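You operate a simulated robot arm through the tools that you are given. There is no shell and no other tool.

You are at the controls of a simulated robot arm. One attempt, no reset.

## Task
Put things in order on the top of the low table. At the end: the gold tumbler stands where the cream cloth pad stood; the beige coin roll (marked "ONE") from the top of the low table stands on top of the long cream bar; the yellow dough is in the silver two-handled steel pot; the cream cloth pad stands on top of the closed beige carton; whatever was shut is shut again. Leave all else as you found it, and nothing knocked over.

It is judged by the outcome, as a careful person would: the job done as asked, and still so three seconds after it is handed in. It fails if anything else is knocked over, pushed out of place, dropped, spilled or broken. Flat cloth is picked up by pressing the open fingertips on it (5 to 10 N) and closing them slowly along it; thin cloth reads only 2 to 8 mm in the jaws.

## Robot
A 6-joint arm with a two-finger parallel gripper, fixed in place. Base frame: the origin is at the foot of the arm, x ahead of it, y to its left, z up; the work surface is at about z = 0. Lengths are in m, angles in degrees, forces in N, time in s.
With the tool pointing down near the work surface it reaches from about 0.12 to 0.5 m from the base axis. Its first joint turns from -72.0 to 72.0 degrees. Payload 0.65 kg.
The tool frame sits at the grasp point between the pads (the TCP): z along the fingers, y along the line on which they close. The tips reach 0.025 m beyond it. The gripper opens to 0.076 m. The fingers are 0.018 m wide and 0.01 m thick; the gripper's body (0.036 by 0.078 m) begins 0.045 m behind the TCP.
Orientation is that of the tool frame in the base frame, as a unit quaternion [x, y, z, w]. With the fingers straight down and closing along the base's y, the tool's x points along the base's -x, its y along +y and its z along -z.

## Interface
- The arm moves only by the tool apply_moves. Its argument "rows" is a list of rows, each a list of 7 numbers: the shift along the base's x, y, z in units of 40 mm (1.0 is 40 mm), then the turn, a rotation vector about the base's x, y, z in units of 6 degrees (1.0 is 6 degrees), then the gripper command, from -1 (fully open) to 1 (shut), values between in proportion. In form: [[dx, dy, dz, wx, wy, wz, grip], ...]. A call has 1 to 20 rows; each row shifts and turns the commanded pose from where the row before left it. A call with a number of a shift or a turn outside -1 to 1 is refused whole. A row lasts 0.2 s, in which the tool goes at most 0.05 m and 8.6 degrees; a call with a longer step from one row to the next is refused whole, and so is a gripper value outside its range. Where a pose cannot be reached the arm comes as near as it can. A force on the tool above 40 N (or 10 N above the force at the start of the call, whichever is more), or a blocked arm, ends the call early, and 0.2 s more pass. Each finger travels about 0.108 m/s and halts on what it meets, pressing with about 26 N; the grip force reading is that of the motor and also rises with nothing between the fingers. The clock runs only during rows and for 0.2 s after the last one: add rows that do not move to give the fingers time. It gives the time, the measured TCP pose, the force on the tool (base axes), the opening and the grip force at its end, in the units of the frame above (readings bear some noise), with the torque about the TCP (base axes, N m) and any sound that the robot's microphone picked up, and new pictures: "views" is both (left out), scene, wrist or none.
- Cameras (640 x 400 px; columns grow to the right, rows downward): "scene" is fixed at [0.0618, 0.2881, 0.3897]; the picture's right is [-0.64, -0.77, 0.00], its down [-0.54, 0.46, -0.71] and it looks along [0.54, -0.45, -0.71] (base axes); focal length 214 px, centre (320, 200). "wrist" rides on the gripper at [0.058, 0.011, -0.081] in the tool frame; the picture's right is [-0.18, 0.98, 0.00], its down [-0.75, -0.14, -0.64] and it looks along [-0.63, -0.12, 0.77] (tool axes); focal length 243 px, centre (320, 200). There is no depth. A picture from a camera that has moved, and an enlarged one, comes with that camera's place and axes in the base frame and with its lens.
- close_up(camera, box): a new picture of the part [left, top, right, bottom] of that camera's present view, enlarged. The clock stands still meanwhile.
- sign_off(): hands the job in; it is judged then, once.

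Places have to be worked out from the pictures, the camera data and where the tool is seen. Open the gripper and draw the arm clear of the work before you hand the job in, unless the task says otherwise.

The tools are called after ">>>" as a command line: name --pt "numbers of a row" for each row, then --argument value for the rest, lists and objects as JSON in quotes. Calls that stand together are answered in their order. apply_moves: Moves the arm, as the interface text tells. Its arguments: {"type":"object","properties":{"rows":{"type":"array","items":{"type":"array","items":{"type":"number"}}},"views":{"type":"string","enum":["both","scene","wrist","none"]}},"required":["rows"]} The other tools are called the same way: close_up (camera, box) takes an enlarged picture of a part of a camera's view; sign_off () hands the job in.

At the start:

```text
t: 0.0
tool_pos: [0.2808, 0.0408, 0.2545]
ee_rot: [-0.001, 1.0, 0.0, 0.0]
contact_force: [-0.1, 0.1, 0.0]
wrist_torque: [-0.02, -0.02, -0.02]
grip_width: 0.0759
grip_force: 0.2
```

scene: 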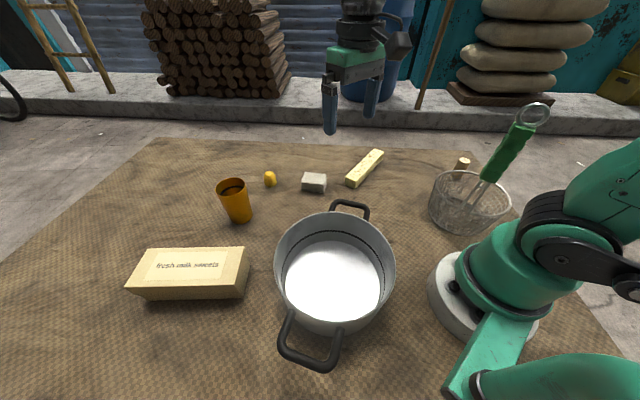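
wrist: 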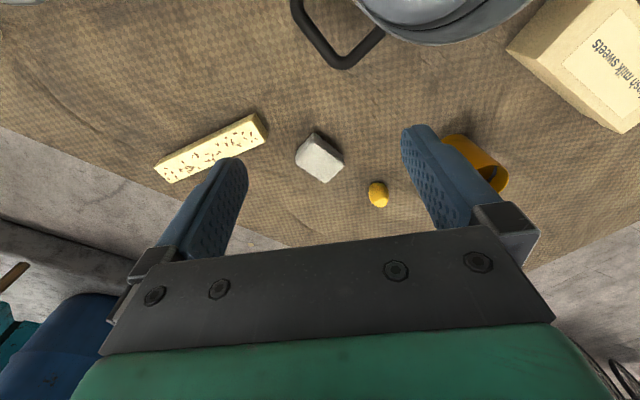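

I'll begin by looking closely at the objects on the table before moving anything.

>>> close_up --camera "scene" --box '[200, 130, 400, 255]'

>>> close_up --camera "scene" --box '[400, 90, 560, 250]'

>>> close_up --camera "scene" --box '[110, 200, 410, 388]'

>>> close_up --camera "wrist" --box '[140, 90, 540, 260]'

```text
3.20 times, centred on (300, 192) of scene
camera zoom: at [0.0618, 0.2881, 0.3897], right [-0.64, -0.77, 0.0], down [-0.54, 0.46, -0.71], along [0.54, -0.45, -0.71], focal length 686 px, centre (384, 224)
```

zoom: 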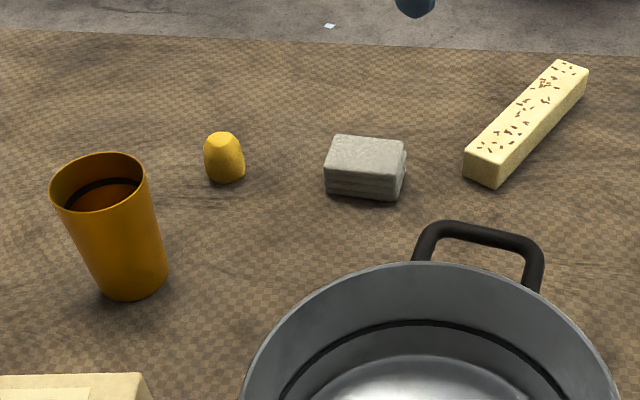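

```text
2.50 times, centred on (480, 170) of scene
camera zoom: at [0.0618, 0.2881, 0.3897], right [-0.64, -0.77, 0.0], down [-0.54, 0.46, -0.71], along [0.54, -0.45, -0.71], focal length 536 px, centre (-80, 275)
```

zoom: 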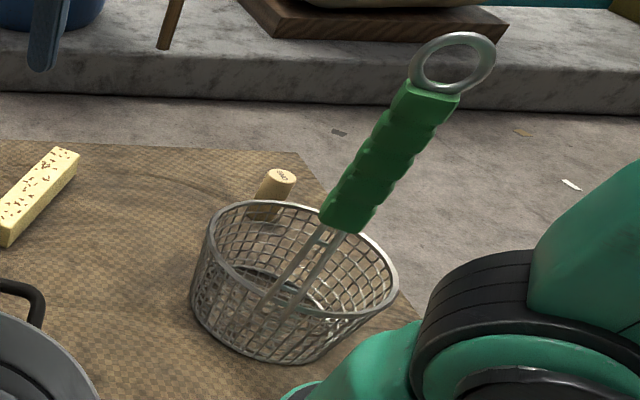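

```text
2.13 times, centred on (260, 294) of scene
camera zoom: at [0.0618, 0.2881, 0.3897], right [-0.64, -0.77, 0.0], down [-0.54, 0.46, -0.71], along [0.54, -0.45, -0.71], focal length 456 px, centre (448, 0)
```

zoom: 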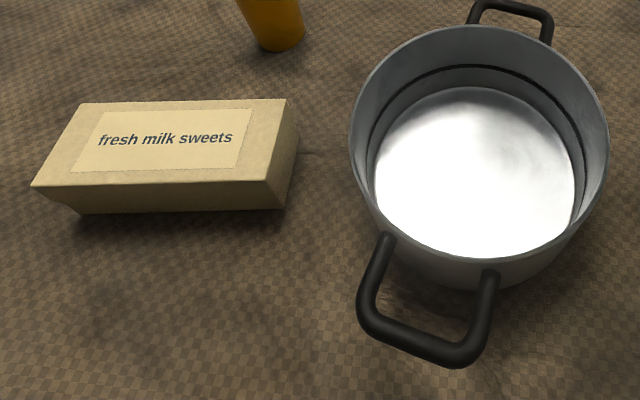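

```text
1.60 times, centred on (340, 175) of wrist
camera zoom: at [0.2225, 0.0521, 0.3349], right [0.18, 0.98, 0.0], down [0.75, -0.14, 0.64], along [0.63, -0.12, -0.77], focal length 388 px, centre (288, 240)
```

zoom: 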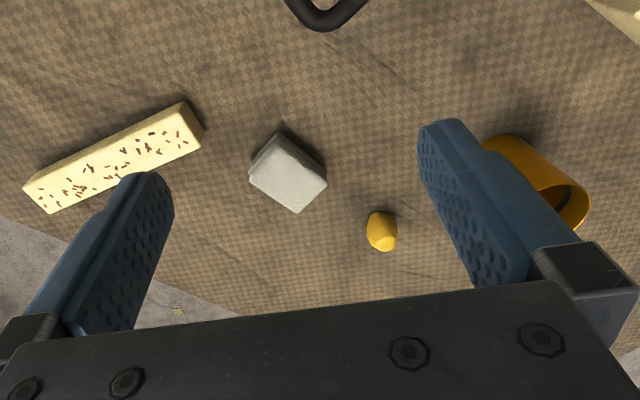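

The pad sits at about (0.41, 0.016) with its long side turned roughly 40° from x. The tumbler is near (0.436, 0.22), the dough near (0.49, 0.10) and the carton centre near (0.346, 0.346). I'll move above the pad at z≈0.15 with a 40° yaw to measure it.

>>> apply_moves --pt "0.443 -0.089 -0.373 0 0 0.95 -1" --pt "0.443 -0.089 -0.373 0 0 0.95 -1" --pt "0.443 -0.089 -0.373 0 0 0.95 -1" --pt "0.443 -0.089 -0.373 0 0 0.95 -1" --pt "0.443 -0.089 -0.373 0 0 0.95 -1" --pt "0.443 -0.089 -0.373 0 0 0.95 -1" --pt "0.443 -0.089 -0.373 0 0 0.95 -1" --pt "0 0 0 0 0 0 -1"

```text
t: 1.8
tool_pos: [0.4043, 0.0162, 0.15]
ee_rot: [-0.342, 0.94, 0.001, 0.001]
contact_force: [-0.3, -0.6, 0.3]
wrist_torque: [0.02, 0.0, -0.01]
grip_width: 0.0758
grip_force: 0.0
camera wrist: at [0.3523, -0.0134, 0.2297], right [-0.49, 0.87, 0.0], down [0.67, 0.38, 0.64], along [0.56, 0.32, -0.77], focal length 243 px, centre (320, 200)
```

scene: 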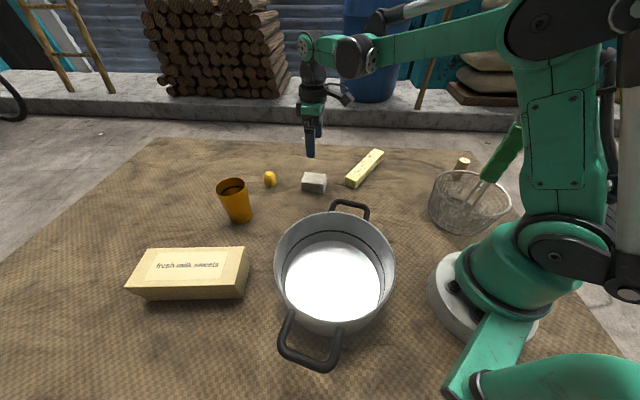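
wrist: 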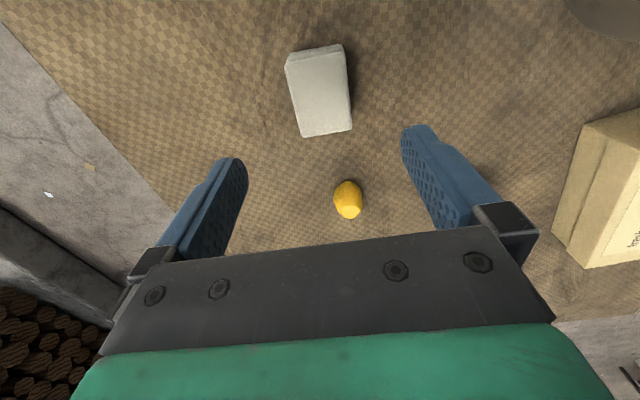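

The arm is right over the pad. I'll enlarge the wrist view to get the pad's outline and height exactly.

>>> close_up --camera "wrist" --box '[240, 20, 400, 150]'

>>> close_up --camera "scene" --box '[270, 140, 370, 210]'

```text
3.08 times, centred on (320, 85) of wrist
camera zoom: at [0.3523, -0.0134, 0.2297], right [-0.49, 0.87, 0.0], down [0.67, 0.38, 0.64], along [0.56, 0.32, -0.77], focal length 746 px, centre (320, 554)
```

zoom: 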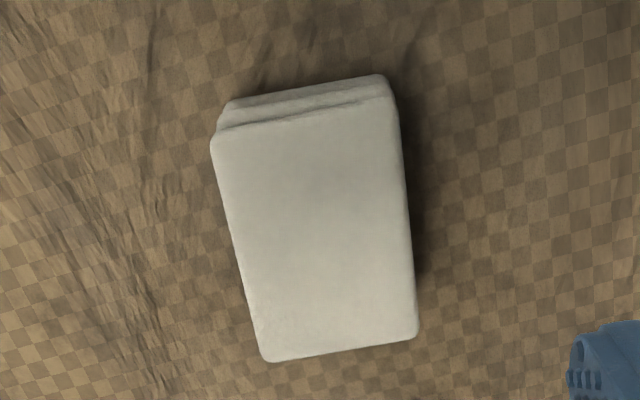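

```text
5.71 times, centred on (320, 175) of scene
camera zoom: at [0.0618, 0.2881, 0.3897], right [-0.64, -0.77, 0.0], down [-0.54, 0.46, -0.71], along [0.54, -0.45, -0.71], focal length 1226 px, centre (320, 343)
```

zoom: 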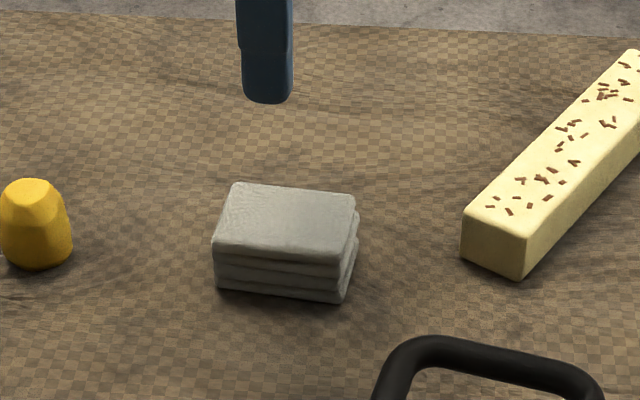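

Pad centre is (0.407, 0.019), about 0.045 × 0.059 × 0.026 m, and its long axis at 39.4° already matches the tool yaw. I'll line up, go down to tips about 5 mm above the table, and close gently.

>>> apply_moves --pt "0.07 0.075 -0.5 0 0 0 -1" --pt "0 0 -0.75 0 0 0 -1" --pt "0 0 -0.75 0 0 0 -1" --pt "0 0 -0.75 0 0 0 -1" --pt "0 0 -0.22 0 0 0 -1" --pt "0 0 0 0 0 0 -1"

```text
t: 3.2
tool_pos: [0.4059, 0.0185, 0.0304]
ee_rot: [-0.341, 0.94, 0.001, 0.0]
contact_force: [-0.3, 0.1, -0.4]
wrist_torque: [-0.03, 0.0, 0.0]
grip_width: 0.0759
grip_force: 0.0
camera wrist: at [0.3551, -0.0091, 0.1101], right [-0.49, 0.87, 0.0], down [0.67, 0.38, 0.64], along [0.56, 0.32, -0.77], focal length 243 px, centre (320, 200)
```

scene: 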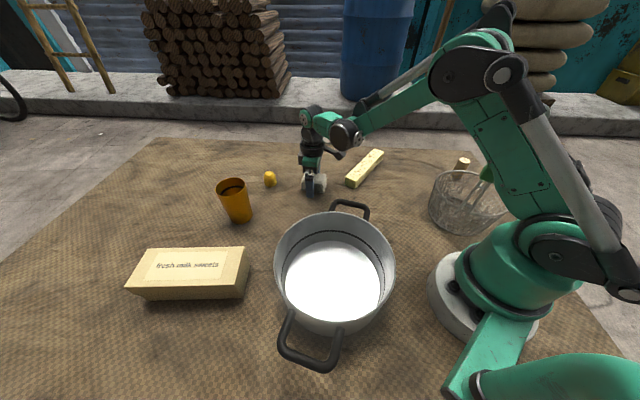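
wrist: 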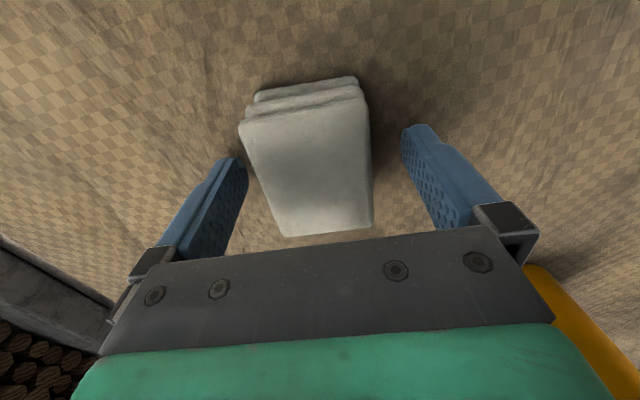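

The fingers straddle the pad cleanly with clearance on both sides. Closing now in steps.

>>> apply_moves --pt "0 0 0 0 0 0 -0.6" --pt "0 0 0 0 0 0 -0.3" --pt "0 0 0 0 0 0 -0.1" --pt "0 0 0 0 0 0 0.1" --pt "0 0 0 0 0 0 0.1" --views "wrist"

```text
t: 4.4
tool_pos: [0.4061, 0.0199, 0.031]
ee_rot: [-0.342, 0.94, 0.0, 0.0]
contact_force: [0.5, 0.9, 0.4]
wrist_torque: [0.01, 0.02, 0.0]
grip_width: 0.0454
grip_force: 25.9
camera wrist: at [0.3551, -0.0092, 0.1104], right [-0.49, 0.87, 0.0], down [0.67, 0.37, 0.64], along [0.56, 0.32, -0.77], focal length 243 px, centre (320, 200)
```

wrist: 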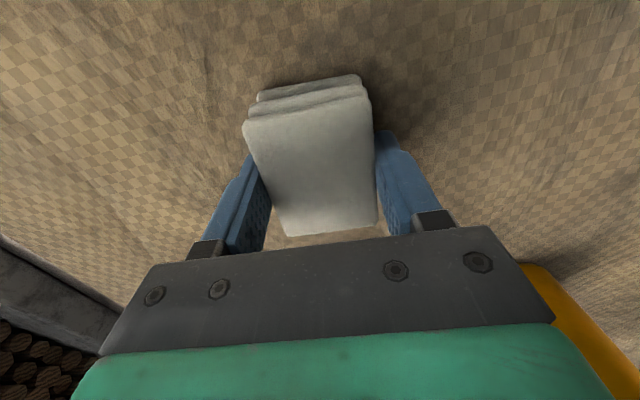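

The pad is held (0.0454 m, 26 N). I'll lift it well clear and carry it toward the carton, passing high over the tumbler.

>>> apply_moves --pt "0 0 0.5 0 0 0 0.1" --pt "0 0 0.9 0 0 0 0.1" --pt "0 0 0.9 0 0 0 0.1" --pt "0 0 0.9 0 0 0 0.1" --pt "0 0 0.8 0 0 0 0.1" --pt "-0.18 0.6 0 0 0 0.2 0.1" --pt "-0.18 0.9 0 0 0 0.2 0.1" --pt "-0.18 0.9 0 0 0 0.2 0.1" --pt "-0.18 0.9 0 0 0 0.2 0.1" --pt "-0.18 0.9 0 0 0 0.2 0.1" --pt "-0.18 0.9 0 0 0 0.2 0.1" --pt "-0.18 0.9 0 0 0 0.2 0.1" --pt "-0.18 0.9 0 0 0 0.2 0.1" --pt "-0.18 0.9 0 0 0 0.2 0.1" --pt "0 0.3 0 0 0 0 0.1" --pt "0 0 0 0 0 0 0.1"

```text
t: 7.8
tool_pos: [0.3325, 0.3317, 0.1874]
ee_rot: [-0.428, 0.904, 0.001, 0.0]
contact_force: [-0.7, 0.3, -0.6]
wrist_torque: [-0.01, 0.01, 0.03]
grip_width: 0.0453
grip_force: 25.6
out of reach, approached as far as the arm can: row 14, 15
camera wrist: at [0.2871, 0.2944, 0.2673], right [-0.64, 0.76, 0.0], down [0.59, 0.49, 0.64], along [0.49, 0.42, -0.77], focal length 243 px, centre (320, 200)
```

scene: 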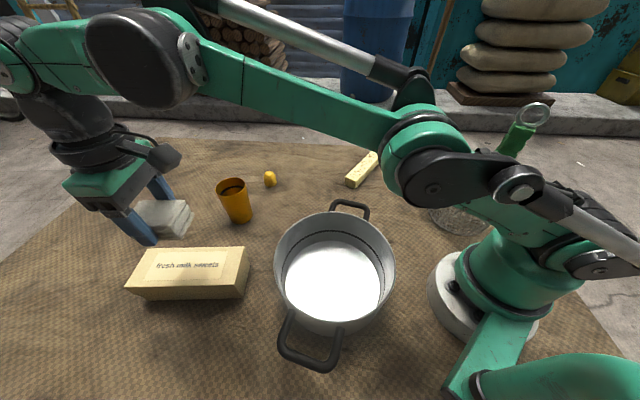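
wrist: 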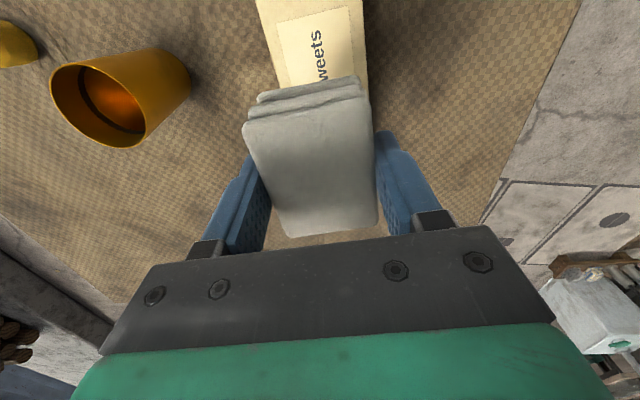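

The pad is now near the carton; the arm reports reach limits at this height, so I'll measure the carton more exactly before lowering.

>>> close_up --camera "wrist" --box '[220, 0, 400, 120]'

>>> close_up --camera "scene" --box '[100, 180, 280, 310]'

```text
3.33 times, centred on (310, 60) of wrist
camera zoom: at [0.2871, 0.2944, 0.2673], right [-0.64, 0.76, 0.0], down [0.59, 0.49, 0.64], along [0.49, 0.42, -0.77], focal length 809 px, centre (353, 667)
```

zoom: 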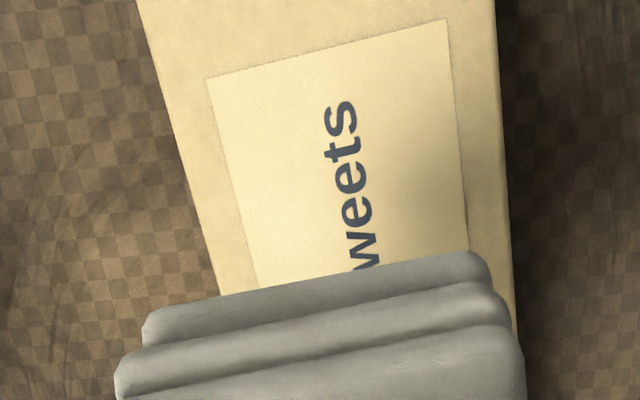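

```text
3.08 times, centred on (190, 245) of scene
camera zoom: at [0.0618, 0.2881, 0.3897], right [-0.64, -0.77, 0.0], down [-0.54, 0.46, -0.71], along [0.54, -0.45, -0.71], focal length 660 px, centre (720, 62)
```

zoom: 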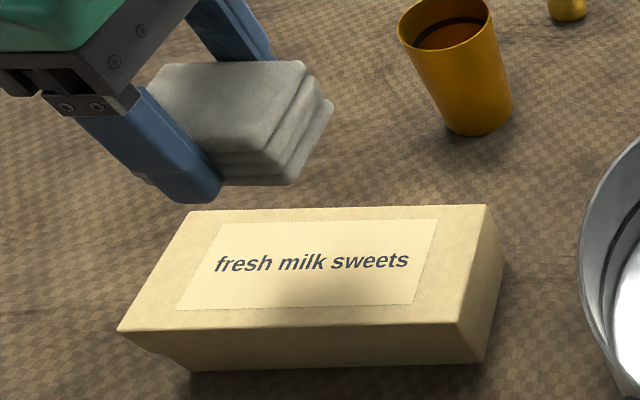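

Comparing both views, the carton centre is near (0.338, 0.349), its top is about 0.05–0.055 m high and its long axis is at about 51°, matching the tool yaw. I'll lower part-way and check the pose.

>>> apply_moves --pt "0 0 -0.5 0 0 0 0.1" --pt "0 0 -0.7 0 0 0 0.1" --pt "0 0 -0.5 0 0 0 0.1" --pt "0 0 0 0 0 0 0.1"

```text
t: 8.8
tool_pos: [0.3318, 0.3331, 0.1185]
ee_rot: [-0.429, 0.903, 0.0, 0.001]
contact_force: [0.8, -1.5, -0.4]
wrist_torque: [-0.01, 0.0, 0.02]
grip_width: 0.0454
grip_force: 26.2
camera wrist: at [0.2867, 0.2947, 0.199], right [-0.64, 0.76, 0.0], down [0.59, 0.49, 0.64], along [0.49, 0.42, -0.77], focal length 243 px, centre (320, 200)
```

scene: 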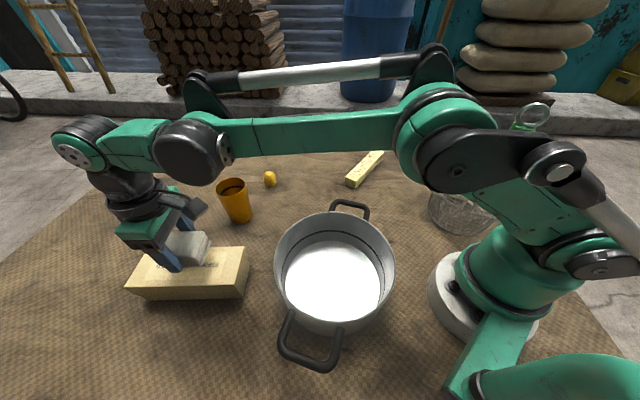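
wrist: 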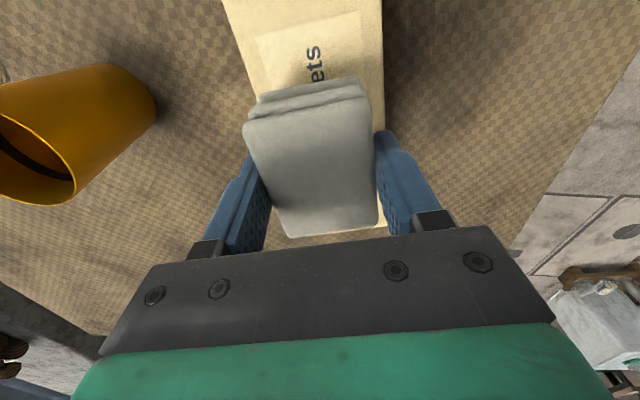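

Relative to the carton edges, the pad needs about +3 mm in x and +9 mm in y to sit central. I'll shift while lowering to just above the lid.

>>> apply_moves --pt "0 0 -0.25 0 0 0 0.1" --pt "0.04 0.11 -0.2 0 0 0 0.1" --pt "0.035 0.11 -0.15 0 0 0 0.1" --pt "0 0 0 0 0 0 0.1"

>>> close_up --camera "scene" --box '[110, 190, 290, 310]'

```text
t: 9.8
tool_pos: [0.3348, 0.3412, 0.0947]
ee_rot: [-0.429, 0.903, 0.0, 0.0]
contact_force: [0.4, 0.3, -1.4]
wrist_torque: [0.0, -0.01, 0.02]
grip_width: 0.0454
grip_force: 25.9
camera wrist: at [0.2893, 0.3034, 0.175], right [-0.64, 0.76, 0.0], down [0.59, 0.49, 0.64], along [0.49, 0.42, -0.77], focal length 243 px, centre (320, 200)
```

scene: 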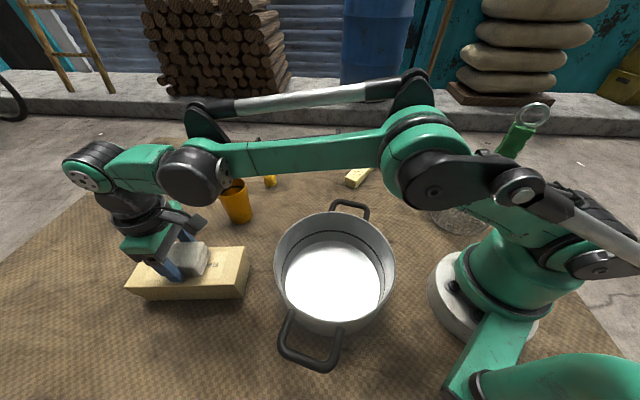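
wrist: 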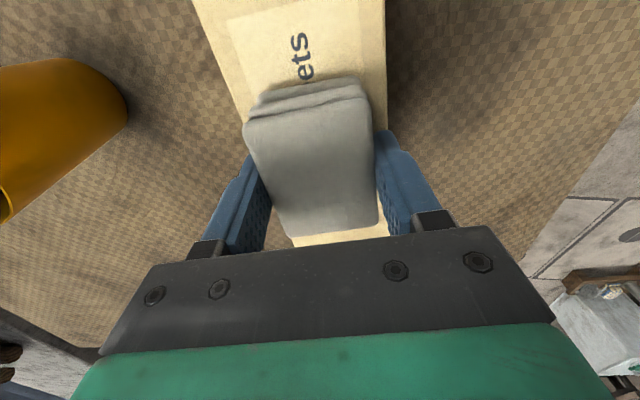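

```text
3.33 times, centred on (200, 250) of scene
camera zoom: at [0.0618, 0.2881, 0.3897], right [-0.64, -0.77, 0.0], down [-0.54, 0.46, -0.71], along [0.54, -0.45, -0.71], focal length 715 px, centre (720, 33)
```

zoom: 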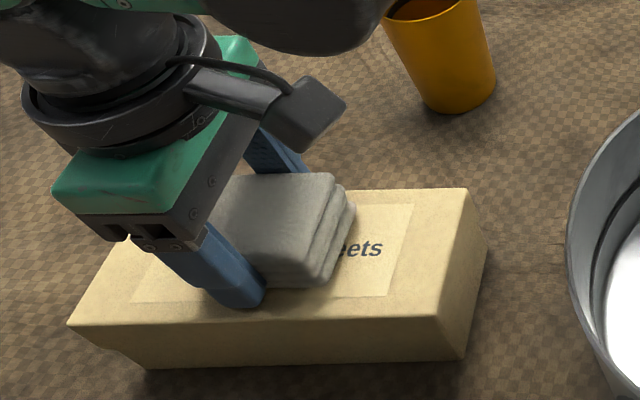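

The pad hovers centred over the lid. I'll lower in small steps watching the vertical force.

>>> apply_moves --pt "0 0 -0.08 0 0 0 0.1" --pt "0 0 -0.08 0 0 0 0.1" --pt "0 0 0 0 0 0 0.1" --views "none"

>>> close_up --camera "scene" --box '[110, 190, 290, 310]'

```text
t: 10.4
tool_pos: [0.3352, 0.3421, 0.0914]
ee_rot: [-0.429, 0.903, 0.0, 0.001]
contact_force: [0.2, -0.9, 15.4]
wrist_torque: [0.04, -0.01, -0.01]
grip_width: 0.0453
grip_force: 26.0
stopped in row 3: the force on the tool passed its limit at 42 N (the readings are from after the stop); the commanded pose is now the measured one
```

```text
3.33 times, centred on (200, 250) of scene
camera zoom: at [0.0618, 0.2881, 0.3898], right [-0.64, -0.77, 0.0], down [-0.54, 0.46, -0.71], along [0.54, -0.45, -0.71], focal length 715 px, centre (720, 33)
```

zoom: 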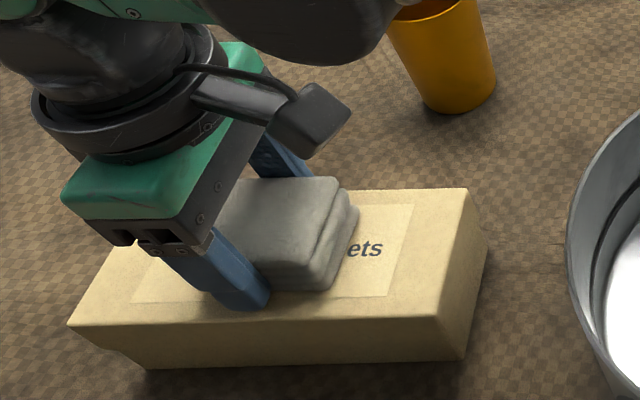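

Contact came at TCP z≈0.0914 (carton about 0.06 high), so the pad is resting on the lid. I'll ease up about 1 mm to relieve the press and open gently.

>>> apply_moves --pt "0 0 0.03 0 0 0 0.1" --pt "0 0 0 0 0 0 0.1" --pt "0 0 0 0 0 0 -0.25" --pt "0 0 0 0 0 0 -0.4" --pt "0 0 0 0 0 0 -0.6" --pt "0 0 0 0 0 0 -0.6"

>>> close_up --camera "scene" --box '[110, 190, 290, 310]'

```text
t: 11.8
tool_pos: [0.3345, 0.3413, 0.0907]
ee_rot: [-0.429, 0.903, 0.001, 0.0]
contact_force: [-0.2, -1.3, 0.4]
wrist_torque: [0.0, 0.01, 0.03]
grip_width: 0.0609
grip_force: 0.1
camera wrist: at [0.2896, 0.3033, 0.1715], right [-0.65, 0.76, 0.0], down [0.59, 0.49, 0.64], along [0.49, 0.42, -0.77], focal length 243 px, centre (320, 200)
```

scene: 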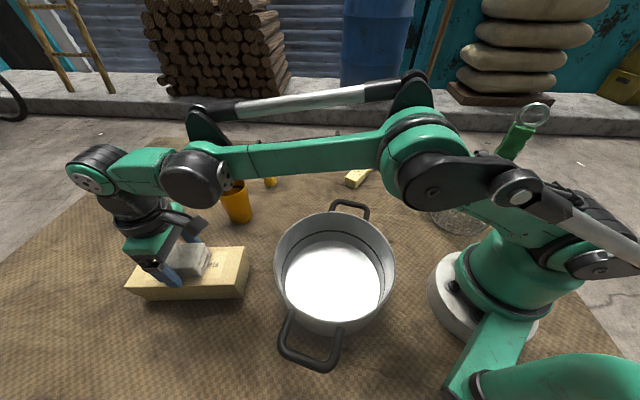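
wrist: 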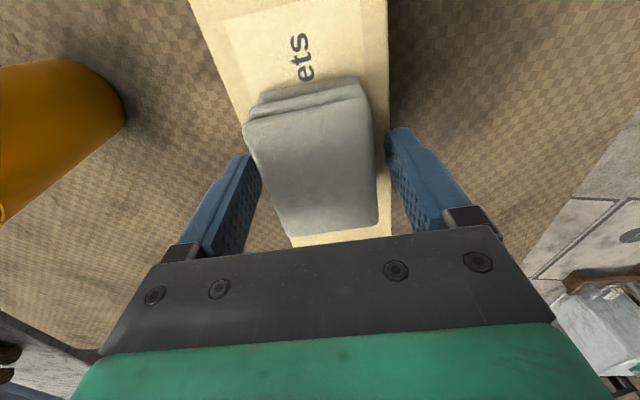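

```text
3.33 times, centred on (200, 250) of scene
camera zoom: at [0.0618, 0.2881, 0.3897], right [-0.64, -0.77, 0.0], down [-0.54, 0.46, -0.71], along [0.54, -0.45, -0.71], focal length 715 px, centre (720, 33)
```

zoom: 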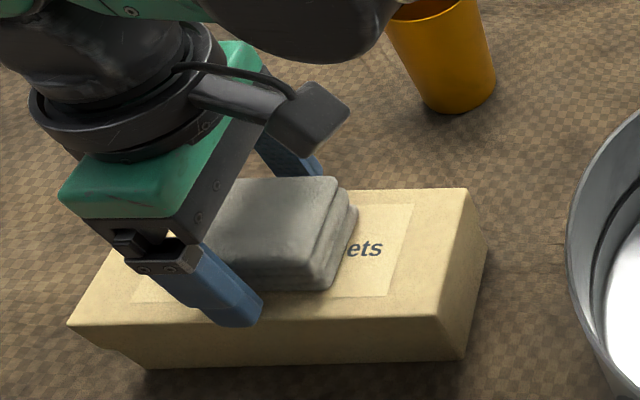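

The pad stands on the closed carton, centred. I'll rise straight up, then move toward the tumbler at a safe height to look at it.

>>> apply_moves --pt "0 0 0.5 0 0 0 -0.6" --pt "0 0 0.5 0 0 0 -0.6" --pt "-0.1 -0.1 0.3 0 0 0 -1" --pt "0.378 -0.6 0.2 0 0 -0.8 -1" --pt "0.378 -0.6 0.2 0 0 -0.8 -1" --pt "0.378 -0.6 0.2 0 0 -0.8 -1" --pt "0.378 -0.6 0.2 0 0 -0.8 -1" --pt "0.378 -0.6 0.1 0 0 -0.8 -1" --pt "0 0 0 0 0 0 -1"

>>> close_up --camera "scene" --box '[110, 140, 350, 310]'

```text
t: 13.8
tool_pos: [0.4058, 0.2167, 0.1776]
ee_rot: [-0.231, 0.973, 0.001, 0.0]
contact_force: [-0.6, 0.5, 0.3]
wrist_torque: [0.0, -0.01, 0.0]
grip_width: 0.0758
grip_force: 0.0
camera wrist: at [0.3489, 0.201, 0.2585], right [-0.28, 0.96, 0.0], down [0.74, 0.21, 0.64], along [0.62, 0.18, -0.77], focal length 243 px, centre (320, 200)
```

scene: 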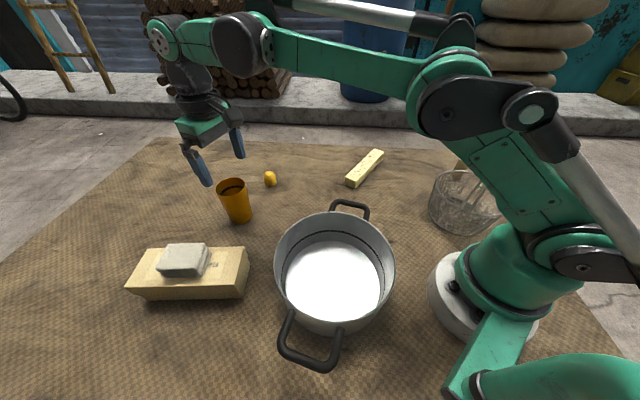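
wrist: 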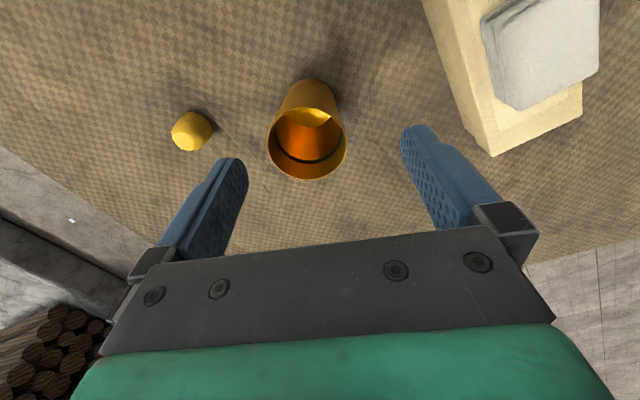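

```text
2.35 times, centred on (230, 225) of scene
camera zoom: at [0.0618, 0.2881, 0.3897], right [-0.64, -0.77, 0.0], down [-0.54, 0.46, -0.71], along [0.54, -0.45, -0.71], focal length 505 px, centre (532, 141)
```

zoom: 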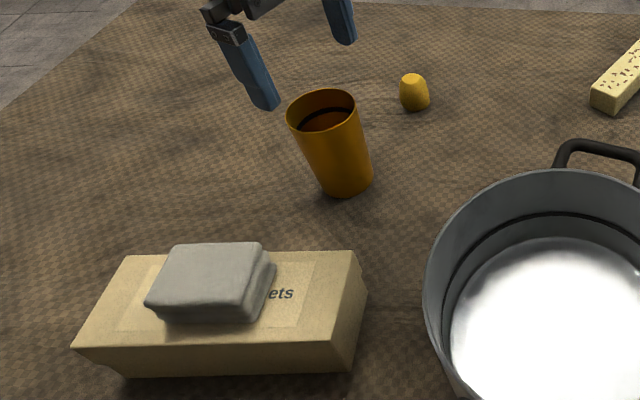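

The pad sits well on the carton. I'll enlarge the tumbler in the wrist view to find its centre line.

>>> close_up --camera "wrist" --box '[230, 60, 390, 190]'

>>> close_up --camera "wrist" --box '[140, 80, 260, 180]'

```text
3.08 times, centred on (310, 125) of wrist
camera zoom: at [0.3489, 0.201, 0.2585], right [-0.28, 0.96, 0.0], down [0.74, 0.21, 0.64], along [0.62, 0.18, -0.77], focal length 746 px, centre (351, 431)
```

zoom: 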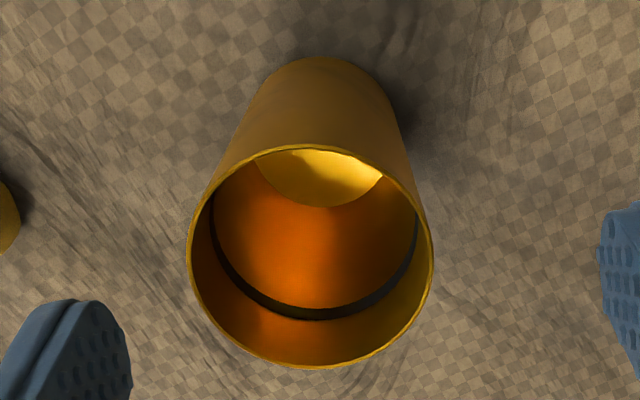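

```text
4.00 times, centred on (200, 130) of wrist
camera zoom: at [0.3489, 0.201, 0.2585], right [-0.28, 0.96, 0.0], down [0.74, 0.21, 0.64], along [0.62, 0.18, -0.77], focal length 970 px, centre (800, 480)
```

zoom: 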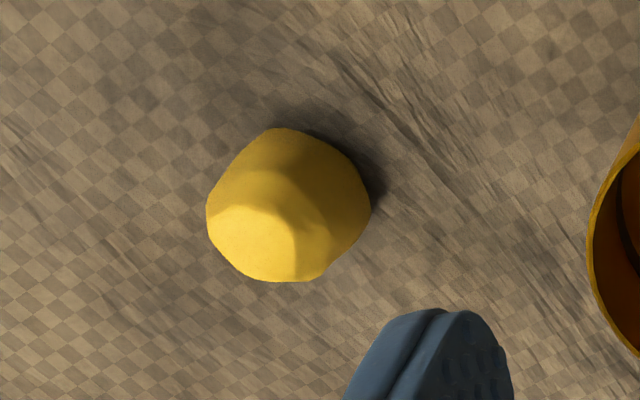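

The tumbler is empty, with its axis at about (0.429, 0.2135), rim about 0.058 wide and 0.097 high. I'll align above it at z≈0.135 and check before descending.

>>> apply_moves --pt "0.193 -0.027 -0.355 0 0 0 -1" --pt "0.193 -0.027 -0.355 0 0 0 -1" --pt "0.193 -0.027 -0.355 0 0 0 -1" --pt "0 0 0 0 0 0 -1"

>>> close_up --camera "wrist" --box '[200, 60, 440, 220]'

```text
t: 14.8
tool_pos: [0.4291, 0.2139, 0.1355]
ee_rot: [-0.232, 0.973, 0.001, 0.001]
contact_force: [-0.1, 0.0, -0.3]
wrist_torque: [-0.02, 0.02, -0.02]
grip_width: 0.076
grip_force: 0.0
camera wrist: at [0.3726, 0.1974, 0.2158], right [-0.28, 0.96, 0.0], down [0.74, 0.21, 0.64], along [0.62, 0.18, -0.77], focal length 243 px, centre (320, 200)
```

scene: 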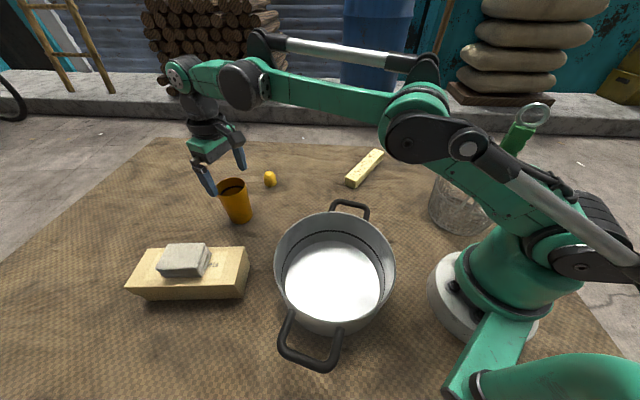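
wrist: 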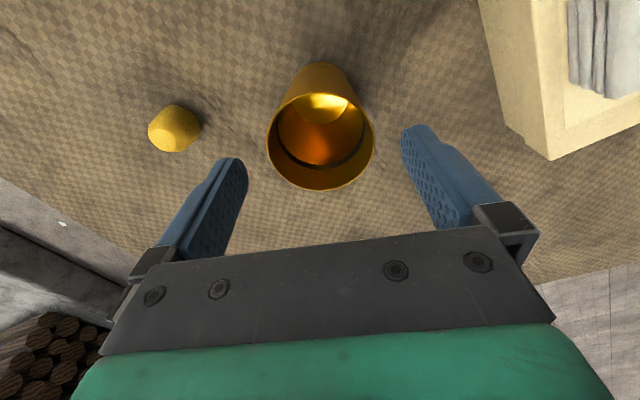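

```text
2.50 times, centred on (320, 140) of wrist
camera zoom: at [0.3726, 0.1974, 0.2158], right [-0.28, 0.96, 0.0], down [0.74, 0.21, 0.64], along [0.62, 0.18, -0.77], focal length 606 px, centre (320, 350)
```

zoom: 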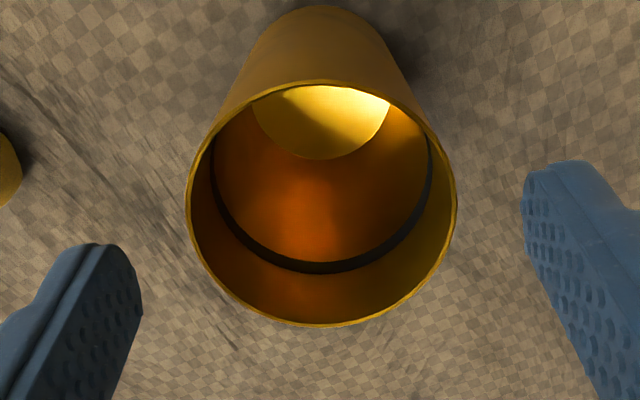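

The rim centre appears exactly where the point under the TCP should be, so alignment is good. Descending to z≈0.062 with the fingers around the cup.

>>> apply_moves --pt "0 0 -0.4 0 0 0 -1" --pt "0 0 -0.6 0 0 0 -1" --pt "0 0 -0.55 0 0 0 -1" --pt "0 0 -0.28 0 0 0 -1" --pt "0 0 0 0 0 0 -1"

>>> close_up --camera "scene" --box '[160, 120, 320, 240]'

```text
t: 16.0
tool_pos: [0.4312, 0.214, 0.0638]
ee_rot: [-0.231, 0.973, 0.001, 0.0]
contact_force: [-0.9, -0.3, 1.1]
wrist_torque: [0.0, -0.04, 0.01]
grip_width: 0.0761
grip_force: 0.0
camera wrist: at [0.3734, 0.1979, 0.1444], right [-0.28, 0.96, 0.0], down [0.74, 0.21, 0.64], along [0.62, 0.18, -0.77], focal length 243 px, centre (320, 200)
```

scene: 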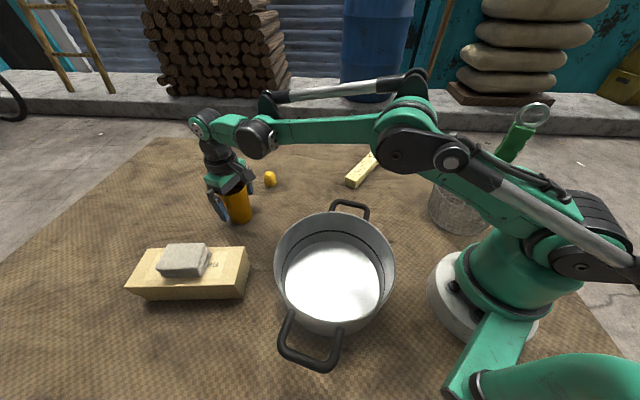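
wrist: 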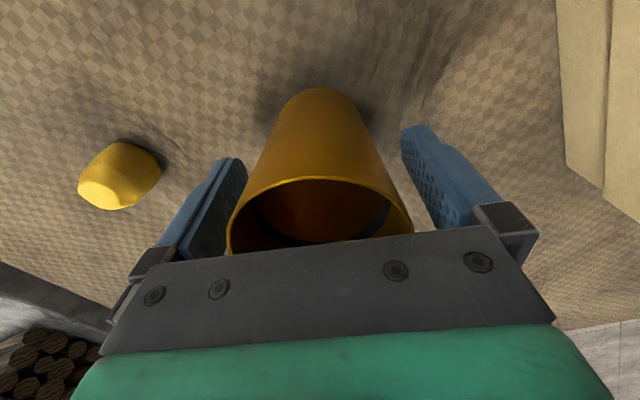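

```text
3.33 times, centred on (240, 180) of scene
camera zoom: at [0.0618, 0.2881, 0.3897], right [-0.64, -0.77, 0.0], down [-0.54, 0.46, -0.71], along [0.54, -0.45, -0.71], focal length 715 px, centre (587, 267)
```

zoom: 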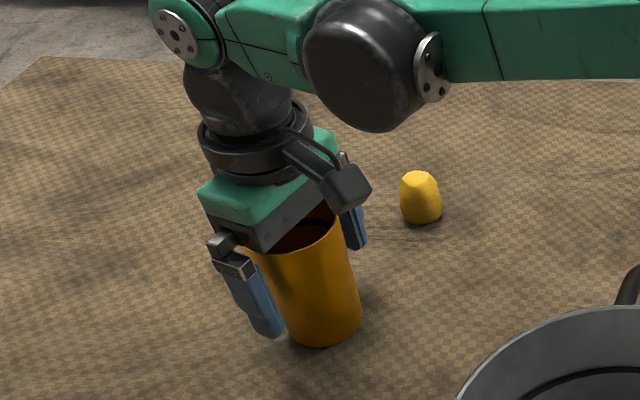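

The cup is between the fingers with clearance; closing slowly onto it.

>>> apply_moves --pt "0 0 0 0 0 0 -0.7" --pt "0 0 0 0 0 0 -0.5" --pt "0 0 0 0 0 0 -0.35" --pt "0 0 0 0 0 0 -0.1" --pt "0 0 0 0 0 0 0.1" --pt "0 0 0 0 0 0 0.1"

>>> close_up --camera "scene" --box '[160, 120, 320, 240]'

```text
t: 17.4
tool_pos: [0.4312, 0.2151, 0.0641]
ee_rot: [-0.232, 0.973, 0.0, 0.0]
contact_force: [-0.3, 0.4, -0.2]
wrist_torque: [-0.01, -0.02, 0.02]
grip_width: 0.0588
grip_force: 25.9
camera wrist: at [0.3734, 0.198, 0.1446], right [-0.28, 0.96, 0.0], down [0.74, 0.21, 0.64], along [0.62, 0.18, -0.77], focal length 243 px, centre (320, 200)
```

scene: 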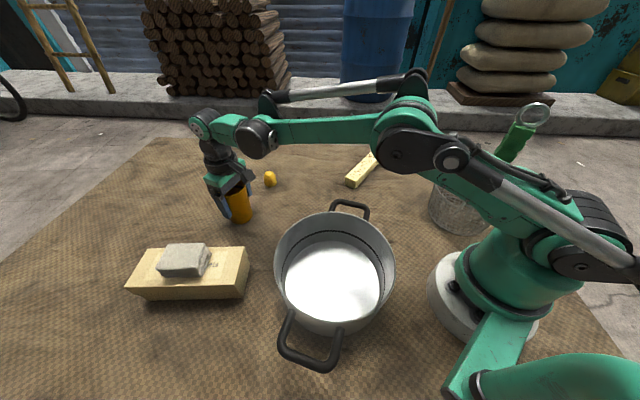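
wrist: 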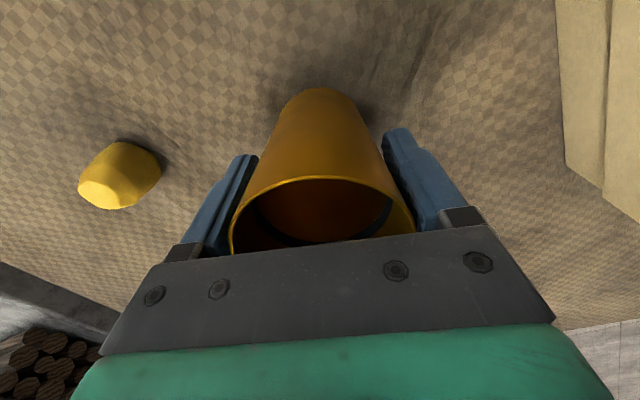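

```text
3.33 times, centred on (240, 180) of scene
camera zoom: at [0.0618, 0.2881, 0.3897], right [-0.64, -0.77, 0.0], down [-0.54, 0.46, -0.71], along [0.54, -0.45, -0.71], focal length 715 px, centre (587, 267)
```

zoom: 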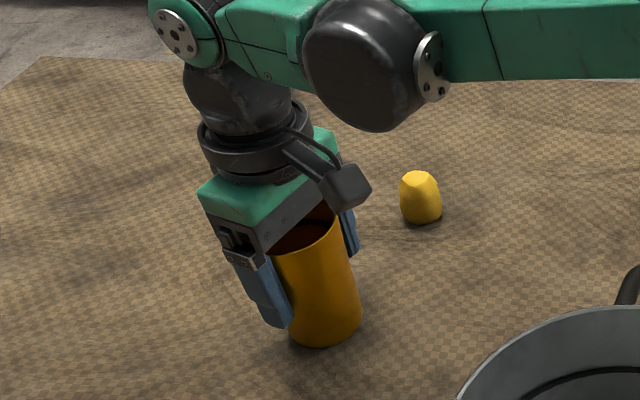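

The cup is gripped at 0.0588 m near its rim. I'll lift slowly and verify it hangs upright.

>>> apply_moves --pt "0 0 0.1 0 0 0 0.1" --pt "0 0 0.2 0 0 0 0.1" --pt "0 0 0.4 0 0 0 0.1" --pt "0 0 0.5 0 0 0 0.1" --pt "0 0 0.4 0 0 0 0.1" --pt "0 0 0.2 0 0 0 0.1" --pt "0 0 0 0 0 0 0.1"

>>> close_up --camera "scene" --box '[160, 100, 320, 220]'

```text
t: 19.0
tool_pos: [0.4294, 0.2139, 0.1356]
ee_rot: [-0.232, 0.973, 0.001, 0.0]
contact_force: [0.0, -1.3, -0.5]
wrist_torque: [-0.03, -0.01, 0.0]
grip_width: 0.0588
grip_force: 26.0
camera wrist: at [0.3722, 0.1972, 0.2164], right [-0.28, 0.96, 0.0], down [0.74, 0.21, 0.64], along [0.62, 0.18, -0.77], focal length 243 px, centre (320, 200)
```

scene: 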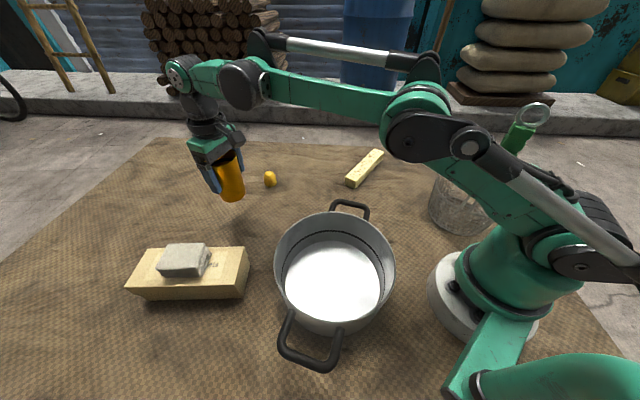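
wrist: 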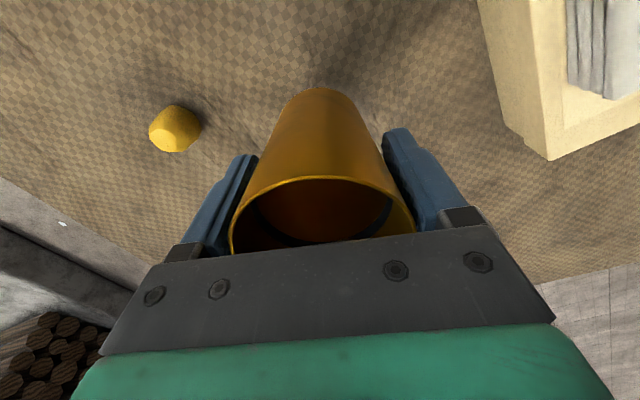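

```text
3.33 times, centred on (240, 160) of scene
camera zoom: at [0.0618, 0.2881, 0.3897], right [-0.64, -0.77, 0.0], down [-0.54, 0.46, -0.71], along [0.54, -0.45, -0.71], focal length 715 px, centre (587, 333)
```

zoom: 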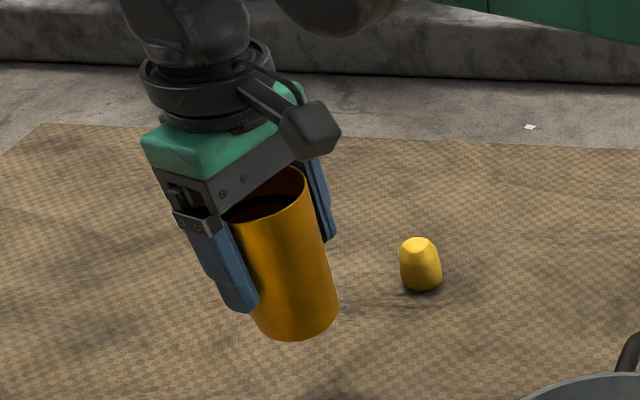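

The cup is held steady and upright. Carrying it across to above the pad's old place at (0.407, 0.019).

>>> apply_moves --pt "-0.067 -0.4 0 0 0 0 0.1" --pt "-0.067 -0.7 0 0 0 0 0.1" --pt "-0.067 -0.7 0 0 0 0 0.1" --pt "-0.067 -0.7 0 0 0 0 0.1" --pt "-0.067 -0.7 0 0 0 0 0.1" --pt "-0.067 -0.7 0 0 0 0 0.1" --pt "-0.067 -0.6 0 0 0 0 0.1" --pt "-0.067 -0.375 0 0 0 0 0.1" --pt "0 0 0 0 0 0 0.1" --pt "0 0 0 0 0 0 0.1"

>>> close_up --camera "scene" --box '[230, 100, 390, 220]'

```text
t: 21.2
tool_pos: [0.4073, 0.0203, 0.1354]
ee_rot: [-0.232, 0.973, 0.0, 0.001]
contact_force: [-0.8, -0.2, -0.5]
wrist_torque: [0.03, 0.01, -0.03]
grip_width: 0.0587
grip_force: 26.0
camera wrist: at [0.3506, 0.0031, 0.2154], right [-0.28, 0.96, 0.0], down [0.74, 0.21, 0.64], along [0.62, 0.18, -0.77], focal length 243 px, centre (320, 200)
```

scene: 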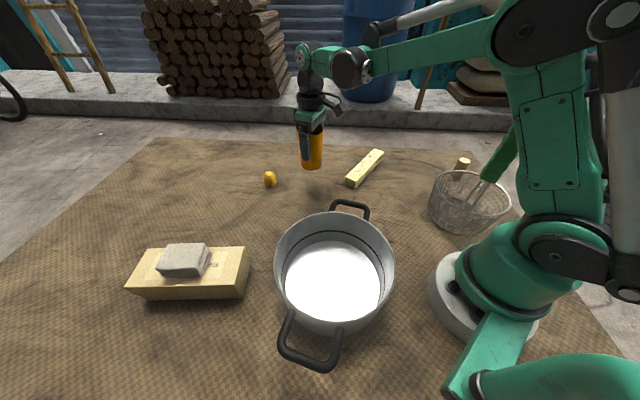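
wrist: 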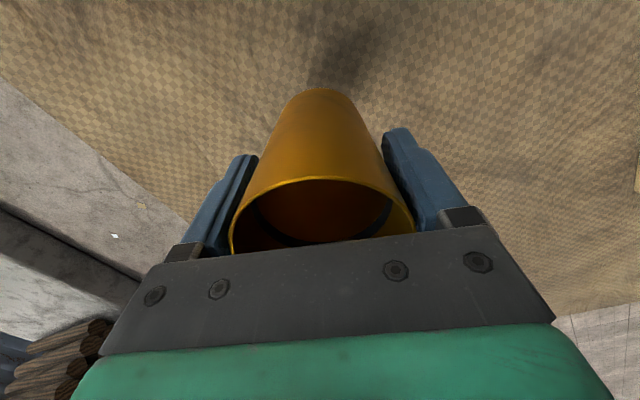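

```text
3.33 times, centred on (310, 160) of scene
camera zoom: at [0.0618, 0.2881, 0.3897], right [-0.64, -0.77, 0.0], down [-0.54, 0.46, -0.71], along [0.54, -0.45, -0.71], focal length 715 px, centre (353, 333)
```

zoom: 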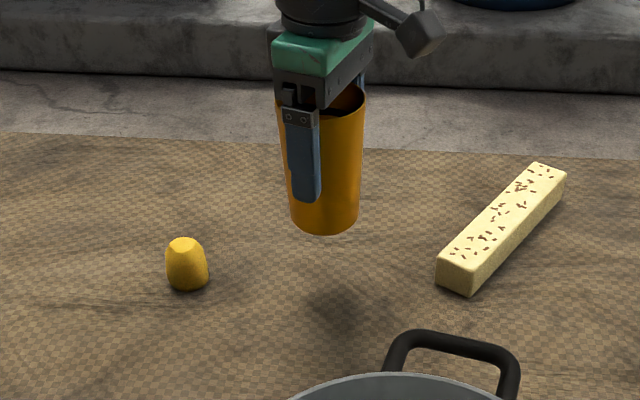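

Upright and over the target. Lowering: fast part first, then small steps near the table.

>>> apply_moves --pt "0 0 -0.4 0 0 0 0.1" --pt "0 0 -0.5 0 0 0 0.1" --pt "0 0 -0.4 0 0 0 0.1" --pt "0 0 -0.2 0 0 0 0.1" --pt "0 0 -0.1 0 0 0 0.1" --pt "0 0 -0.05 0 0 0 0.1" --pt "0 0 0 0 0 0 0.1" --views "wrist"

>>> close_up --camera "scene" --box '[250, 120, 390, 220]'

```text
t: 22.8
tool_pos: [0.4072, 0.0189, 0.0682]
ee_rot: [-0.232, 0.973, 0.001, 0.001]
contact_force: [-0.7, -0.4, -0.7]
wrist_torque: [0.02, -0.02, -0.03]
grip_width: 0.0586
grip_force: 26.0
camera wrist: at [0.3513, 0.0025, 0.1496], right [-0.28, 0.96, 0.0], down [0.74, 0.21, 0.64], along [0.62, 0.18, -0.77], focal length 243 px, centre (320, 200)
```

wrist: 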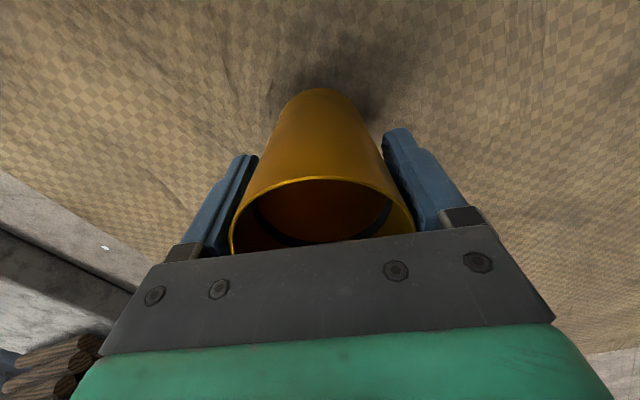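

```text
4.00 times, centred on (320, 170) of scene
camera zoom: at [0.0618, 0.2881, 0.3897], right [-0.64, -0.77, 0.0], down [-0.54, 0.46, -0.71], along [0.54, -0.45, -0.71], focal length 858 px, centre (320, 320)
```

zoom: 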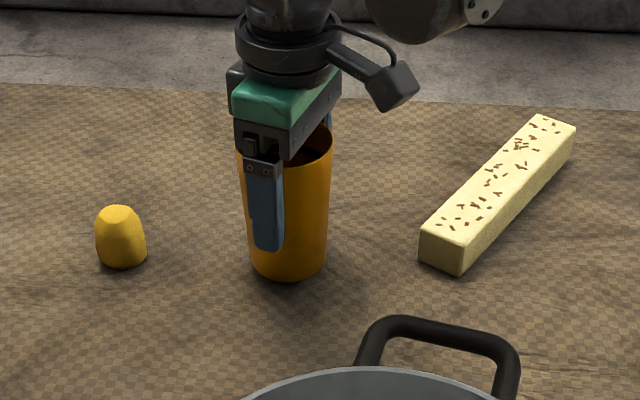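

About 4–5 mm above the table now. Very small steps down until contact shows.

>>> apply_moves --pt "0 0 -0.04 0 0 0 0.1" --pt "0 0 -0.03 0 0 0 0.1" --pt "0 0 -0.03 0 0 0 0.1" --pt "0 0 0 0 0 0 0.1" --views "none"

```text
t: 23.8
tool_pos: [0.4083, 0.0181, 0.064]
ee_rot: [-0.232, 0.973, 0.002, 0.001]
contact_force: [0.2, -0.4, -0.7]
wrist_torque: [0.03, 0.0, 0.01]
grip_width: 0.0587
grip_force: 26.2
```

No contact yet; continuing in sub-millimetre steps.

>>> apply_moves --pt "0 0 -0.02 0 0 0 0.1" --pt "0 0 0 0 0 0 0.1" --views "none"

```text
t: 24.4
tool_pos: [0.4087, 0.0199, 0.0647]
ee_rot: [-0.232, 0.973, 0.0, 0.001]
contact_force: [0.7, -0.1, -1.5]
wrist_torque: [-0.03, 0.02, -0.01]
grip_width: 0.059
grip_force: 25.8
```

>>> apply_moves --pt "0 0 -0.02 0 0 0 0.1" --pt "0 0 0 0 0 0 0.1" --views "none"

>>> close_up --camera "scene" --box '[260, 130, 360, 205]'

```text
t: 25.0
tool_pos: [0.4082, 0.0187, 0.0641]
ee_rot: [-0.232, 0.973, 0.001, 0.001]
contact_force: [-2.1, -2.6, 18.7]
wrist_torque: [0.32, 0.07, 0.05]
grip_width: 0.059
grip_force: 26.1
```

```text
5.33 times, centred on (310, 168) of scene
camera zoom: at [0.0618, 0.2881, 0.3898], right [-0.64, -0.77, 0.0], down [-0.54, 0.46, -0.71], along [0.54, -0.45, -0.71], focal length 1144 px, centre (373, 373)
```

zoom: 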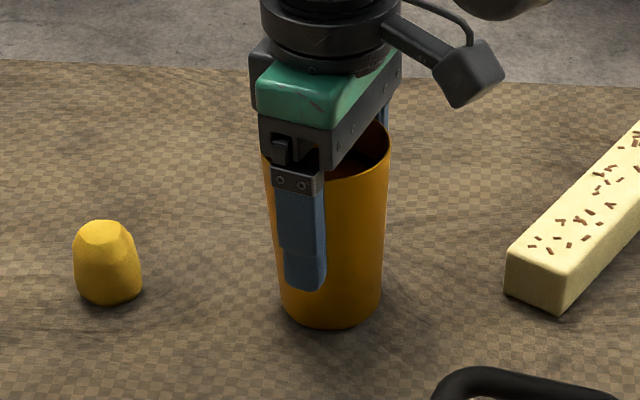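

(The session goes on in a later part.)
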